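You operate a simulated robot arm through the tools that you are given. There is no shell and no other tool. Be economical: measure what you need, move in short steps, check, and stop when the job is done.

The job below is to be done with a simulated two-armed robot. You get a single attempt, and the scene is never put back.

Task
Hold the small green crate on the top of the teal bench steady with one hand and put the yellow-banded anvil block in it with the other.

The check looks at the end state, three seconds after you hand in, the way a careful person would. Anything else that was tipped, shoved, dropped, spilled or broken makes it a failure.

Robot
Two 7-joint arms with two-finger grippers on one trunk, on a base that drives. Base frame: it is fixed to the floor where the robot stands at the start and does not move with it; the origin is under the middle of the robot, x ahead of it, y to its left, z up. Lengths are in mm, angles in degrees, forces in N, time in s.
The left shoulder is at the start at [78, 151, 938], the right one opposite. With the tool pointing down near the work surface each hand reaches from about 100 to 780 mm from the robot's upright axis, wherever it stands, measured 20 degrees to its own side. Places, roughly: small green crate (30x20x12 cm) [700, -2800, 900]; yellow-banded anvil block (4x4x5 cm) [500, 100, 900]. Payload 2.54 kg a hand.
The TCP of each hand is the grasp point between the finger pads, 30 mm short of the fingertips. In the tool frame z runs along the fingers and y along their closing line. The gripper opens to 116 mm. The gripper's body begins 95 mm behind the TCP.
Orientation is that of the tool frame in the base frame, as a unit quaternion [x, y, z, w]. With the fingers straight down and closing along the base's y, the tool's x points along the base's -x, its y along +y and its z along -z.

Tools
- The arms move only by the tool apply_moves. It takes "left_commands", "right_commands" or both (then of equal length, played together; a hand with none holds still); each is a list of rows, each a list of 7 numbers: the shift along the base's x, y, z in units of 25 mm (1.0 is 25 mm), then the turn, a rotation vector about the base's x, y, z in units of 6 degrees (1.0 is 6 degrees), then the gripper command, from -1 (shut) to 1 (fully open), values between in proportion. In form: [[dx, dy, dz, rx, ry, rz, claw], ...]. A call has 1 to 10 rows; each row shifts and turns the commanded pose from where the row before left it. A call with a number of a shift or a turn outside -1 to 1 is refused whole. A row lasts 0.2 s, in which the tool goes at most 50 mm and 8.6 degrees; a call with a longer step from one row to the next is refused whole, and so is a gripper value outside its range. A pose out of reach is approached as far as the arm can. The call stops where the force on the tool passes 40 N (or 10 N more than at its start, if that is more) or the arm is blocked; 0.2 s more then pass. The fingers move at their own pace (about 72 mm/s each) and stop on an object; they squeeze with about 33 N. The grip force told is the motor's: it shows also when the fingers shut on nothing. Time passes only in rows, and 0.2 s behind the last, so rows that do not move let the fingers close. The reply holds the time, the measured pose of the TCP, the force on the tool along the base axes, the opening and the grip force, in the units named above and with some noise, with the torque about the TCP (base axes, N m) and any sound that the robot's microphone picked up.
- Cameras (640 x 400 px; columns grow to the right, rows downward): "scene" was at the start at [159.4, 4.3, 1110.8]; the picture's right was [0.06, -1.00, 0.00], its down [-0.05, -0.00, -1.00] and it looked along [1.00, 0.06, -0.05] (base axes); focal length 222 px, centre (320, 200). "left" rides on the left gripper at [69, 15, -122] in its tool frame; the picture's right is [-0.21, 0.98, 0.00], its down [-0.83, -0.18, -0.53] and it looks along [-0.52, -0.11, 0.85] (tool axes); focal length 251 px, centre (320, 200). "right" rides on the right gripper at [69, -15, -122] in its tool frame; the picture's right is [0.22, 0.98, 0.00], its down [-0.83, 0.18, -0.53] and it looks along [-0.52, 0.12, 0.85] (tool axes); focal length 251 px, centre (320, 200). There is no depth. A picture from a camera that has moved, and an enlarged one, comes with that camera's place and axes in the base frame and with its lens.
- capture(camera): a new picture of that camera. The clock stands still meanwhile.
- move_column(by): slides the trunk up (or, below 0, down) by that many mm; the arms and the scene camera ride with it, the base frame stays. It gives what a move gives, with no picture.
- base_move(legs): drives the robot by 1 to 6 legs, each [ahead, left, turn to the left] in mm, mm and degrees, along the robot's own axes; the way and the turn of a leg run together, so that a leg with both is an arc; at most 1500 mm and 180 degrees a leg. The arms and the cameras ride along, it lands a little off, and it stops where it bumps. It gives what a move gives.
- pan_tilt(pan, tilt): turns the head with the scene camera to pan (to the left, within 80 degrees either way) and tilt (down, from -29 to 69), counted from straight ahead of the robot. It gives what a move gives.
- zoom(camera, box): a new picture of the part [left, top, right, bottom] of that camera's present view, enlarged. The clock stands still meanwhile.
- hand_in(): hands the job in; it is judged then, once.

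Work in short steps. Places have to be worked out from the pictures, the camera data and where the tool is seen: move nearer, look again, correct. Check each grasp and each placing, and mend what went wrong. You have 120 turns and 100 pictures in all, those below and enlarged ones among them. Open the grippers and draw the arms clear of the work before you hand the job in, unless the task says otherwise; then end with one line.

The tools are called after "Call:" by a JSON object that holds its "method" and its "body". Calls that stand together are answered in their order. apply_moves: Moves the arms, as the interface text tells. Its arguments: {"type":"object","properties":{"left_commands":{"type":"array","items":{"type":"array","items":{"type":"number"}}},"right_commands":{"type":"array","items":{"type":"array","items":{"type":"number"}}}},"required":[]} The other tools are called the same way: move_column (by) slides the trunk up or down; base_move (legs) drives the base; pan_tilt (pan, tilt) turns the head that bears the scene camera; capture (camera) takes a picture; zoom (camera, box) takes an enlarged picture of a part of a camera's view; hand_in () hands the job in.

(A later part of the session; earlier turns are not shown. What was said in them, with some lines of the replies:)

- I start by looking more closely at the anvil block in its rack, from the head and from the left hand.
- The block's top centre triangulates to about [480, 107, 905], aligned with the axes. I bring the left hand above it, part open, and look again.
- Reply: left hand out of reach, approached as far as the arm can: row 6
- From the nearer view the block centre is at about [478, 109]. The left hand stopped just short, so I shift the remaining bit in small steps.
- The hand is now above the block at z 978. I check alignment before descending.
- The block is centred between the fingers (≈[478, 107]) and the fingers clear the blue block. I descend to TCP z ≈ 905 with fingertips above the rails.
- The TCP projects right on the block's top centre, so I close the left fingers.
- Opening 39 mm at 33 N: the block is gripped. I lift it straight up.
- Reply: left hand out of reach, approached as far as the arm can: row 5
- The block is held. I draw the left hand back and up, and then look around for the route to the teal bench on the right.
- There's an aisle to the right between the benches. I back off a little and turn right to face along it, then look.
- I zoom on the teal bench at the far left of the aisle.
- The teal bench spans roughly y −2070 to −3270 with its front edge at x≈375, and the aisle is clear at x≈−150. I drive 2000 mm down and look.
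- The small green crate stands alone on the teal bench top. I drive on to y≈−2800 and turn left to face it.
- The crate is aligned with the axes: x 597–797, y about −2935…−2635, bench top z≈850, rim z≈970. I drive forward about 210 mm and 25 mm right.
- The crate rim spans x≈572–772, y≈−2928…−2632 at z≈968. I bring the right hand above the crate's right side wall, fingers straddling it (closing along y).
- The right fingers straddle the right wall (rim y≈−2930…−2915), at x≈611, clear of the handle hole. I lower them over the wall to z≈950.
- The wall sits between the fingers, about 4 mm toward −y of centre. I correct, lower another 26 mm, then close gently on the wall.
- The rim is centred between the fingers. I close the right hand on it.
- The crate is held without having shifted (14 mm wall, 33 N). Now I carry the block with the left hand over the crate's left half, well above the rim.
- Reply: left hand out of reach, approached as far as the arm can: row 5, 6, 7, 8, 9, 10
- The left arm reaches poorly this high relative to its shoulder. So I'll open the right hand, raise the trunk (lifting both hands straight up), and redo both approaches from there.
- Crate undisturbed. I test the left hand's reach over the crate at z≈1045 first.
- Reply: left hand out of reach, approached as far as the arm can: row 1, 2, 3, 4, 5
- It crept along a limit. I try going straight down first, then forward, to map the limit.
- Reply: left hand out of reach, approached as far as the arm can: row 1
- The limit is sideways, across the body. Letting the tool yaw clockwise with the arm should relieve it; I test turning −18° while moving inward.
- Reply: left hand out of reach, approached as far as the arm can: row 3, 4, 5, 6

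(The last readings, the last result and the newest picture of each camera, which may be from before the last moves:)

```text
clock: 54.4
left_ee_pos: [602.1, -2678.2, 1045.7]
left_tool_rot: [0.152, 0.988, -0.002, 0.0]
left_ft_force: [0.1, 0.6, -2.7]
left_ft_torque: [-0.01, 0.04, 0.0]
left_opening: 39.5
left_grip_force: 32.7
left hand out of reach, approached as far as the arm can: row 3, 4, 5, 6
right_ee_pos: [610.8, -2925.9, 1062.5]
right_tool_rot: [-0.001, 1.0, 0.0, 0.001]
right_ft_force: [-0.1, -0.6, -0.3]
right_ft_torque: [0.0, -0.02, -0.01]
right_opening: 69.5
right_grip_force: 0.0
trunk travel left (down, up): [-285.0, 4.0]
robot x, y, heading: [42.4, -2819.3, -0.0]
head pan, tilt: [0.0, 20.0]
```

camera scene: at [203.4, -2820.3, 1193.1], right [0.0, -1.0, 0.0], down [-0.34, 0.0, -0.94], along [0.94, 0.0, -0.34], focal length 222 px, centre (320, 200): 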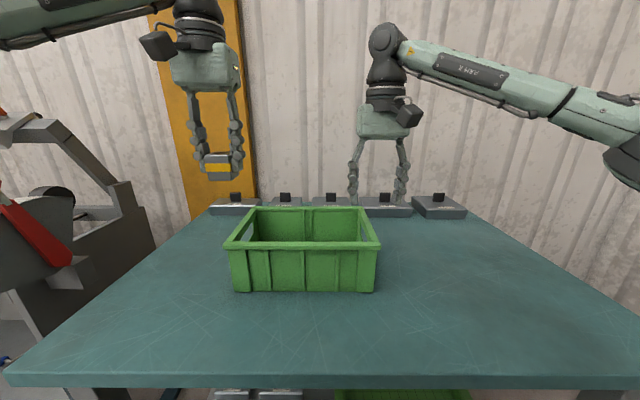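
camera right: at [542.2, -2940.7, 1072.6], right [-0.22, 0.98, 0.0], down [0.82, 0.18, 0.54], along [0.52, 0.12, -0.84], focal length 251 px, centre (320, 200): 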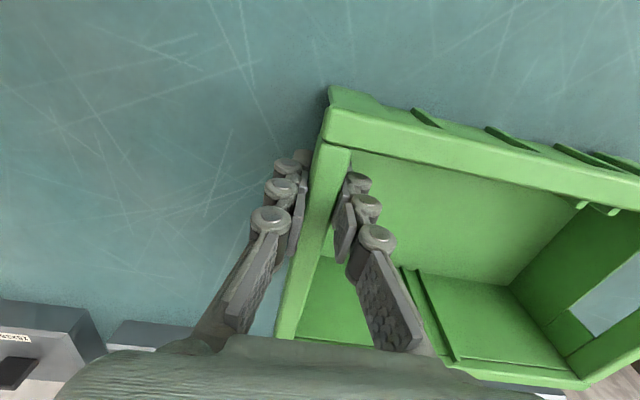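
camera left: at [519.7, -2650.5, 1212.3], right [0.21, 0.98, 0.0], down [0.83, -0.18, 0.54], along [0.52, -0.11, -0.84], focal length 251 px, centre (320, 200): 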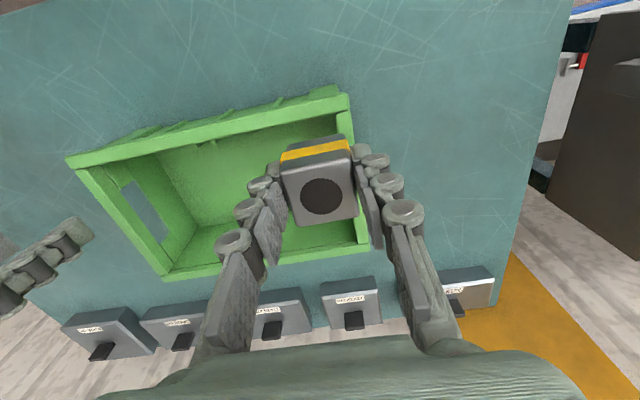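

Yaw isn't the limiting factor, so I bring the base 70 mm closer and 40 mm to the right (both hands hover clear above the rim).

Call:
{"method": "base_move", "body": {"legs": [[70, -40, 0]]}}

Call:
{"method": "apply_moves", "body": {"left_commands": [[-0.6, 0, 0, 0, 0, 1, -1], [-0.6, 0, 0, 0, 0, 1, -1], [-0.6, 0, 0, 0, 0, 1, -1], [0, 0, 0, 0, 0, 0, -1]], "right_commands": [[-0.8, 0.5, 0, 0, 0, 0, 0.2], [-0.8, 0.5, 0, 0, 0, 0, 0.2], [-0.8, 0.4, 0, 0, 0, 0, 0.2], [0, 0, 0, 0, 0, 0, 0.2]]}}

```text
clock: 55.5
left_ee_pos: [670.4, -2718.0, 1045.4]
left_tool_rot: [0.153, 0.988, -0.002, 0.002]
left_ft_force: [1.0, -0.3, -3.3]
left_ft_torque: [0.04, 0.06, 0.02]
left_opening: 39.4
left_grip_force: 33.0
right_ee_pos: [681.6, -2967.3, 1061.0]
right_tool_rot: [-0.002, 1.0, 0.002, 0.001]
right_ft_force: [0.2, 0.7, -0.5]
right_ft_torque: [0.03, 0.05, 0.02]
right_opening: 69.8
right_grip_force: 0.0
trunk travel left (down, up): [-285.0, 4.0]
robot x, y, heading: [110.4, -2860.9, 0.0]
head pan, tilt: [0.0, 20.0]
```

```text
clock: 56.5
left_ee_pos: [625.2, -2718.2, 1046.3]
left_tool_rot: [-0.004, 1.0, -0.002, 0.001]
left_ft_force: [-0.3, 0.0, -3.5]
left_ft_torque: [0.0, -0.01, 0.01]
left_opening: 39.4
left_grip_force: 33.1
right_ee_pos: [620.6, -2931.7, 1060.6]
right_tool_rot: [-0.001, 1.0, 0.001, 0.0]
right_ft_force: [-0.2, 0.6, 0.6]
right_ft_torque: [-0.02, 0.03, -0.02]
right_opening: 69.6
right_grip_force: 0.0
trunk travel left (down, up): [-285.0, 4.0]
robot x, y, heading: [111.0, -2858.9, 0.0]
head pan, tilt: [0.0, 20.0]
```

Both hands are now in workable places. I lower the right hand over the crate wall again (same place as before) and nudge the left inward/forward.

Call:
{"method": "apply_moves", "body": {"right_commands": [[-0.35, 0.25, -0.5, 0, 0, 0, 0.2], [0, 0, -0.9, 0, 0, 0, 0.2], [0, 0, -0.9, 0, 0, 0, 0.2], [0, 0, -0.9, 0, 0, 0, 0.2], [0, 0, -0.6, 0, 0, 0, 0.2], [0, 0, 0, 0, 0, 0, 0.2]], "left_commands": [[0.4, -0.1, 0, 0, 0, 0, -1], [0.4, -0.1, 0, 0, 0, 0, -1], [0.4, 0, 0, 0, 0, 0, -1], [0, 0, 0, 0, 0, 0, -1], [0, 0, 0, 0, 0, 0, -1], [0, 0, 0, 0, 0, 0, -1]]}}

Call:
{"method": "capture", "body": {"camera": "right"}}

Call:
{"method": "capture", "body": {"camera": "left"}}

```text
clock: 57.9
left_ee_pos: [655.1, -2721.8, 1045.2]
left_tool_rot: [-0.003, 1.0, -0.002, 0.001]
left_ft_force: [0.9, 0.2, -3.3]
left_ft_torque: [-0.01, -0.01, 0.0]
left_opening: 39.3
left_grip_force: 32.6
right_ee_pos: [611.3, -2925.3, 968.2]
right_tool_rot: [-0.001, 1.0, 0.001, 0.001]
right_ft_force: [-0.5, -0.7, 0.5]
right_ft_torque: [0.0, -0.01, 0.02]
right_opening: 69.9
right_grip_force: 0.0
trunk travel left (down, up): [-285.0, 4.0]
robot x, y, heading: [111.4, -2861.7, 0.2]
head pan, tilt: [0.0, 20.0]
```

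```text
68 pictures are left
camera right: at [542.1, -2939.6, 1088.4], right [-0.22, 0.98, 0.0], down [0.82, 0.18, 0.54], along [0.52, 0.12, -0.84], focal length 251 px, centre (320, 200)
```

right: 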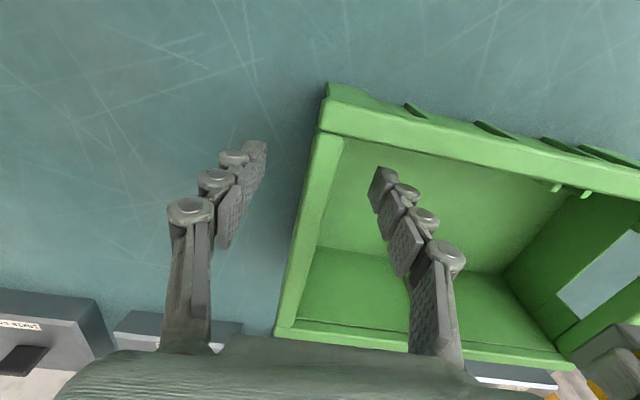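

```text
67 pictures are left
camera left: at [586.5, -2709.2, 1168.5], right [0.21, 0.98, 0.0], down [0.83, -0.17, 0.54], along [0.52, -0.11, -0.84], focal length 251 px, centre (320, 200)
```

left: 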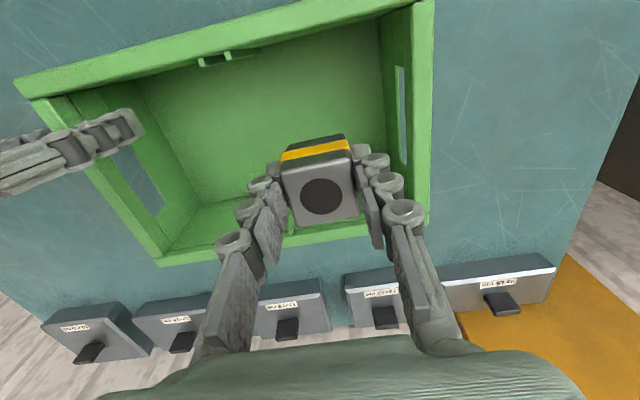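

The wall is between the right fingers as before; I lower 16 mm and close on it.

Call:
{"method": "apply_moves", "body": {"right_commands": [[0, -0.04, -0.65, 0, 0, 0, 0.2], [0, 0, 0, 0, 0, 0, 0], [0, 0, 0, 0, 0, 0, -0.4], [0, 0, 0, 0, 0, 0, -0.6], [0, 0, 0, 0, 0, 0, -0.8], [0, 0, 0, 0, 0, 0, -1], [0, 0, 0, 0, 0, 0, -1]]}}

Call:
{"method": "capture", "body": {"camera": "scene"}}

```text
clock: 59.5
left_ee_pos: [655.8, -2724.4, 1046.8]
left_tool_rot: [-0.002, 1.0, -0.002, 0.0]
left_ft_force: [0.4, 0.8, -2.8]
left_ft_torque: [0.0, 0.02, 0.01]
left_opening: 39.1
left_grip_force: 33.0
right_ee_pos: [612.1, -2925.6, 951.4]
right_tool_rot: [0.0, 1.0, 0.001, 0.001]
right_ft_force: [-1.3, 0.4, 0.5]
right_ft_torque: [0.02, -0.08, -0.1]
right_opening: 13.9
right_grip_force: 32.8
trunk travel left (down, up): [-285.0, 4.0]
robot x, y, heading: [111.1, -2858.8, -0.1]
head pan, tilt: [0.0, 20.0]
```

```text
66 pictures are left
camera scene: at [272.5, -2860.4, 1193.2], right [0.0, -1.0, 0.0], down [-0.34, 0.0, -0.94], along [0.94, 0.0, -0.34], focal length 222 px, centre (320, 200)
```

scene: 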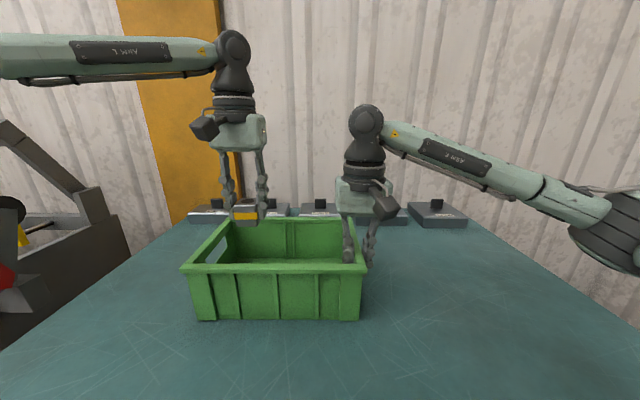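

The crate is held again, unmoved. I lower the block into it, to just above the floor.

Call:
{"method": "apply_moves", "body": {"left_commands": [[0, -0.2, -0.7, 0, 0, 0, -1], [0, 0, -0.8, 0, 0, 0, -1], [0, 0, -0.8, 0, 0, 0, -1], [0, 0, -0.8, 0, 0, 0, -1], [0, 0, -0.8, 0, 0, 0, -1], [0, 0, -0.8, 0, 0, 0, -1], [0, 0, -0.3, 0, 0, 0, -1], [0, 0, 0, 0, 0, 0, -1]]}}

Call:
{"method": "capture", "body": {"camera": "left"}}

Call:
{"method": "capture", "body": {"camera": "scene"}}

```text
clock: 61.3
left_ee_pos: [656.0, -2728.0, 920.2]
left_tool_rot: [-0.003, 1.0, -0.002, 0.001]
left_ft_force: [0.2, 0.2, -3.0]
left_ft_torque: [-0.04, 0.02, 0.06]
left_opening: 39.4
left_grip_force: 33.3
right_ee_pos: [610.8, -2926.2, 951.4]
right_tool_rot: [0.0, 1.0, 0.001, 0.0]
right_ft_force: [-0.2, -0.6, 0.5]
right_ft_torque: [-0.06, 0.08, -0.05]
right_opening: 14.1
right_grip_force: 33.2
trunk travel left (down, up): [-285.0, 4.0]
robot x, y, heading: [113.9, -2857.7, 0.3]
head pan, tilt: [0.0, 20.0]
```

```text
65 pictures are left
camera left: at [586.3, -2714.2, 1042.9], right [0.21, 0.98, 0.0], down [0.83, -0.17, 0.54], along [0.52, -0.11, -0.84], focal length 251 px, centre (320, 200)
```

left: 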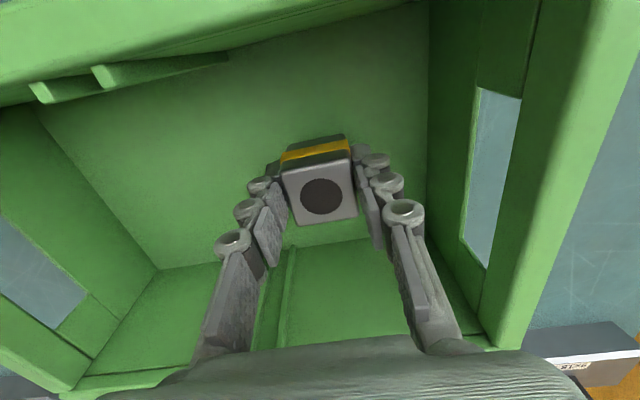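

```text
64 pictures are left
camera scene: at [272.7, -2860.4, 1193.2], right [0.0, -1.0, 0.0], down [-0.34, 0.0, -0.94], along [0.94, 0.0, -0.34], focal length 222 px, centre (320, 200)
```

scene: 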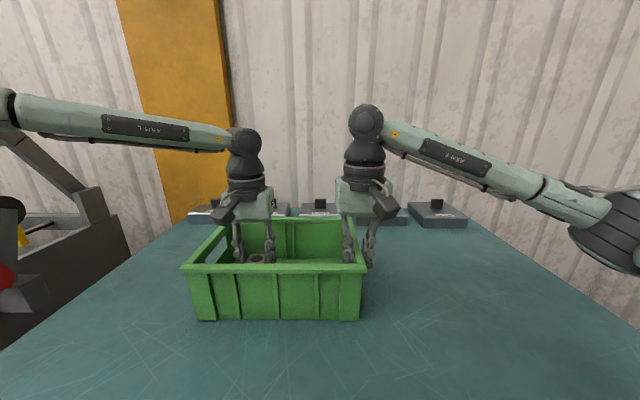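

The block is inside with room on all sides. I lower in small steps until contact shows.

Call:
{"method": "apply_moves", "body": {"left_commands": [[0, 0, -0.2, 0, 0, 0, -1], [0, 0, -0.15, 0, 0, 0, -1], [0, 0, 0, 0, 0, 0, -1]]}}

```text
clock: 62.1
left_ee_pos: [655.9, -2728.4, 913.0]
left_tool_rot: [-0.002, 1.0, -0.001, 0.0]
left_ft_force: [-0.1, 0.0, -2.8]
left_ft_torque: [0.0, 0.04, -0.01]
left_opening: 39.1
left_grip_force: 32.4
right_ee_pos: [611.1, -2926.5, 951.8]
right_tool_rot: [-0.001, 1.0, 0.001, 0.001]
right_ft_force: [0.6, -0.4, 0.9]
right_ft_torque: [0.01, 0.03, -0.1]
right_opening: 14.2
right_grip_force: 32.5
trunk travel left (down, up): [-285.0, 4.0]
robot x, y, heading: [115.5, -2863.1, 0.1]
head pan, tilt: [0.0, 20.0]
```

No contact yet at z 913; continuing down in 2–3 mm steps.

Call:
{"method": "apply_moves", "body": {"left_commands": [[0, 0, -0.12, 0, 0, 0, -1], [0, 0, -0.1, 0, 0, 0, -1]]}}

Call:
{"method": "apply_moves", "body": {"left_commands": [[0, 0, -0.08, 0, 0, 0, -1], [0, 0, 0, 0, 0, 0, -1]]}}

```text
clock: 62.7
left_ee_pos: [655.9, -2727.8, 905.7]
left_tool_rot: [-0.003, 1.0, -0.002, 0.0]
left_ft_force: [0.0, -1.1, -3.1]
left_ft_torque: [0.03, 0.02, -0.02]
left_opening: 39.0
left_grip_force: 32.0
right_ee_pos: [611.6, -2925.8, 949.9]
right_tool_rot: [-0.001, 1.0, 0.0, 0.001]
right_ft_force: [0.6, -0.3, 0.2]
right_ft_torque: [-0.04, 0.02, -0.1]
right_opening: 14.1
right_grip_force: 33.2
trunk travel left (down, up): [-285.0, 4.0]
robot x, y, heading: [109.5, -2858.5, 0.2]
head pan, tilt: [0.0, 20.0]
```

```text
clock: 63.3
left_ee_pos: [655.8, -2728.9, 905.7]
left_tool_rot: [-0.003, 1.0, -0.001, 0.002]
left_ft_force: [0.0, 0.1, 2.7]
left_ft_torque: [0.01, 0.14, -0.02]
left_opening: 39.2
left_grip_force: 32.8
right_ee_pos: [611.3, -2926.1, 950.5]
right_tool_rot: [-0.001, 1.0, 0.001, 0.001]
right_ft_force: [1.6, 0.4, 0.5]
right_ft_torque: [-0.04, 0.06, -0.23]
right_opening: 14.0
right_grip_force: 32.8
trunk travel left (down, up): [-285.0, 4.0]
robot x, y, heading: [111.7, -2859.6, 0.2]
head pan, tilt: [0.0, 20.0]
```

The force flipped from −3 to +2.7 N: the block rests on the crate floor. I open the left fingers moderately, crate still held.

Call:
{"method": "apply_moves", "body": {"left_commands": [[0, 0, 0, 0, 0, 0, -0.1], [0, 0, 0, 0, 0, 0, 0.1], [0, 0, 0, 0, 0, 0, 0.15], [0, 0, 0, 0, 0, 0, 0.15]]}}

Call:
{"method": "capture", "body": {"camera": "left"}}

```text
clock: 64.3
left_ee_pos: [655.4, -2729.6, 904.9]
left_tool_rot: [-0.003, 1.0, -0.002, 0.0]
left_ft_force: [0.0, 0.6, 0.3]
left_ft_torque: [0.03, -0.01, 0.0]
left_opening: 66.8
left_grip_force: 0.1
right_ee_pos: [610.6, -2926.2, 950.9]
right_tool_rot: [-0.001, 1.0, 0.001, 0.002]
right_ft_force: [1.0, 1.0, -0.4]
right_ft_torque: [-0.02, 0.06, -0.2]
right_opening: 14.1
right_grip_force: 33.5
trunk travel left (down, up): [-285.0, 4.0]
robot x, y, heading: [110.0, -2859.1, 0.3]
head pan, tilt: [0.0, 20.0]
```

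```text
63 pictures are left
camera left: at [586.6, -2714.0, 1026.8], right [0.21, 0.98, 0.0], down [0.83, -0.18, 0.54], along [0.52, -0.11, -0.84], focal length 251 px, centre (320, 200)
```

left: 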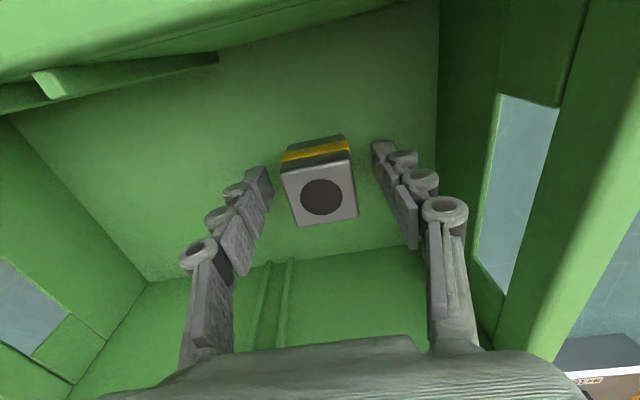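

The block stands free and upright on the crate floor. I lift the left hand straight out while the right still holds the crate.

Call:
{"method": "apply_moves", "body": {"left_commands": [[0, 0, 0.5, 0, 0, 0, 0.15], [0, 0, 0.9, 0, 0, 0, 0.15], [0, 0, 0.9, 0, 0, 0, 0.15], [0, 0, 0.9, 0, 0, 0, 0.15], [0, 0, 0.9, 0, 0, 0, 0.15], [0, 0, 0.9, 0, 0, 0, 0.15], [0, 0, 0.3, 0, 0, 0, 0.15]]}}

Call:
{"method": "apply_moves", "body": {"right_commands": [[0, 0, 0, 0, 0, 0, -0.6], [0, 0, 0, 0, 0, 0, -0.2], [0, 0, 0, 0, 0, 0, 0.2], [0, 0, 0, 0, 0, 0, 0.2], [0, 0, 0, 0, 0, 0, 0.2]]}}

Call:
{"method": "capture", "body": {"camera": "right"}}

```text
clock: 65.9
left_ee_pos: [654.6, -2727.6, 1037.2]
left_tool_rot: [-0.002, 1.0, 0.0, 0.0]
left_ft_force: [-0.8, 0.2, -0.6]
left_ft_torque: [0.0, 0.0, -0.01]
left_opening: 66.7
left_grip_force: 0.1
right_ee_pos: [610.9, -2925.1, 950.9]
right_tool_rot: [-0.001, 1.0, 0.0, 0.0]
right_ft_force: [-0.5, 0.8, -0.5]
right_ft_torque: [-0.01, 0.0, -0.12]
right_opening: 14.2
right_grip_force: 32.8
trunk travel left (down, up): [-285.0, 4.0]
robot x, y, heading: [111.2, -2862.0, 0.2]
head pan, tilt: [0.0, 20.0]
```

```text
clock: 67.1
left_ee_pos: [653.7, -2728.0, 1036.3]
left_tool_rot: [-0.004, 1.0, -0.002, 0.002]
left_ft_force: [0.3, 0.9, -0.7]
left_ft_torque: [0.01, 0.0, 0.0]
left_opening: 66.7
left_grip_force: 0.1
right_ee_pos: [610.4, -2925.8, 951.8]
right_tool_rot: [-0.001, 1.0, 0.001, 0.001]
right_ft_force: [0.4, -0.2, 0.2]
right_ft_torque: [-0.01, 0.0, 0.03]
right_opening: 69.7
right_grip_force: 0.0
trunk travel left (down, up): [-285.0, 4.0]
robot x, y, heading: [113.8, -2859.2, 0.3]
head pan, tilt: [0.0, 20.0]
```

```text
62 pictures are left
camera right: at [541.9, -2940.6, 1072.1], right [-0.22, 0.98, 0.0], down [0.82, 0.18, 0.54], along [0.52, 0.12, -0.84], focal length 251 px, centre (320, 200)
```

right: 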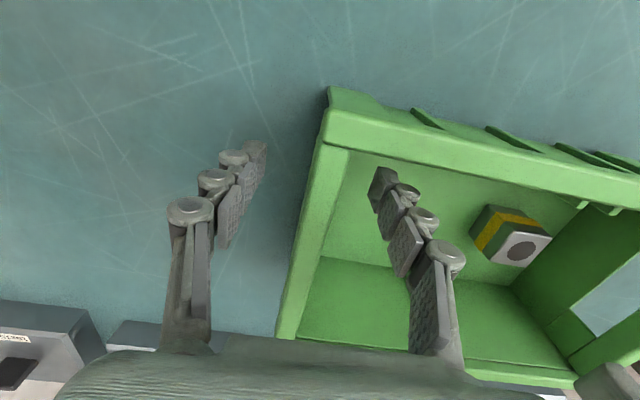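

The right hand is open and the rim is free between its fingers. I lift it straight up, then back the base away.

Call:
{"method": "apply_moves", "body": {"right_commands": [[0, 0, 0.6, 0, 0, 0, 0.2], [0, 0, 0.9, 0, 0, 0, 0.2], [0, 0, 0.9, 0, 0, 0, 0.2], [0, 0, 0.9, 0, 0, 0, 0.2], [0, 0, 0.9, 0, 0, 0, 0.2], [0, 0, 0, 0, 0, 0, 0.2]]}}

Call:
{"method": "base_move", "body": {"legs": [[-300, 0, 0]]}}

Call:
{"method": "capture", "body": {"camera": "scene"}}

Call:
{"method": "capture", "body": {"camera": "left"}}

```text
clock: 68.5
left_ee_pos: [655.1, -2728.8, 1036.2]
left_tool_rot: [-0.003, 1.0, -0.002, 0.001]
left_ft_force: [0.0, -0.3, 0.0]
left_ft_torque: [-0.01, -0.02, -0.03]
left_opening: 66.7
left_grip_force: 0.1
right_ee_pos: [611.3, -2927.0, 1055.6]
right_tool_rot: [0.0, 1.0, 0.001, 0.001]
right_ft_force: [-0.4, 0.2, 1.0]
right_ft_torque: [-0.03, -0.01, 0.0]
right_opening: 69.8
right_grip_force: 0.0
trunk travel left (down, up): [-285.0, 4.0]
robot x, y, heading: [110.3, -2862.9, 0.0]
head pan, tilt: [0.0, 20.0]
```

```text
clock: 70.5
left_ee_pos: [354.4, -2729.2, 1036.6]
left_tool_rot: [-0.004, 1.0, -0.002, 0.001]
left_ft_force: [0.2, 0.1, -0.6]
left_ft_torque: [-0.02, 0.01, 0.0]
left_opening: 66.7
left_grip_force: 0.0
right_ee_pos: [310.9, -2927.4, 1055.5]
right_tool_rot: [-0.001, 1.0, 0.001, 0.001]
right_ft_force: [-0.5, 0.0, 0.6]
right_ft_torque: [-0.01, -0.06, -0.02]
right_opening: 69.4
right_grip_force: 0.0
trunk travel left (down, up): [-285.0, 4.0]
robot x, y, heading: [-189.5, -2862.7, 0.2]
head pan, tilt: [0.0, 20.0]
```

```text
61 pictures are left
camera scene: at [-28.2, -2861.3, 1193.4], right [0.0, -1.0, 0.0], down [-0.34, 0.0, -0.94], along [0.94, 0.0, -0.34], focal length 222 px, centre (320, 200)
```

scene: 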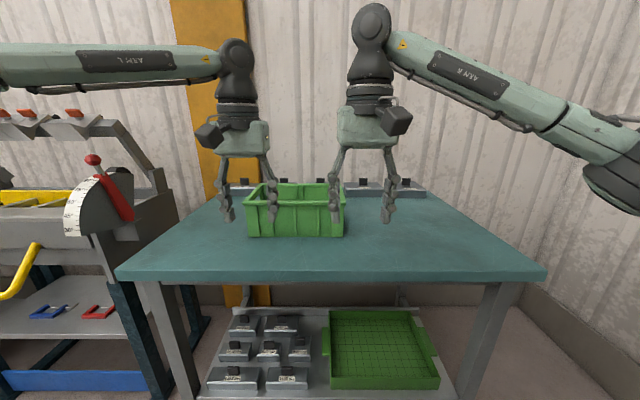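

```text
60 pictures are left
camera left: at [285.1, -2714.6, 1159.5], right [0.21, 0.98, 0.0], down [0.83, -0.17, 0.54], along [0.53, -0.11, -0.84], focal length 251 px, centre (320, 200)
```

left: 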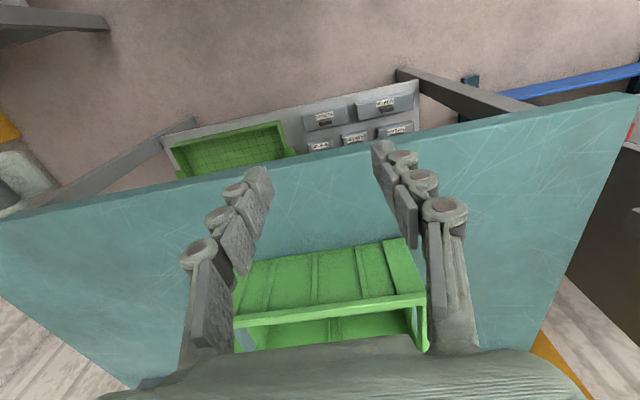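

The crate stands where it was with the block upright inside, nothing else was touched, and both hands are open and clear. I hand in.

Call:
{"method": "hand_in", "body": {}}

```text
The job is handed in.
```

The yellow-banded anvil block is standing upright in the small green crate on the teal bench; the right hand held the crate while the left put the block in. I've handed the job in.
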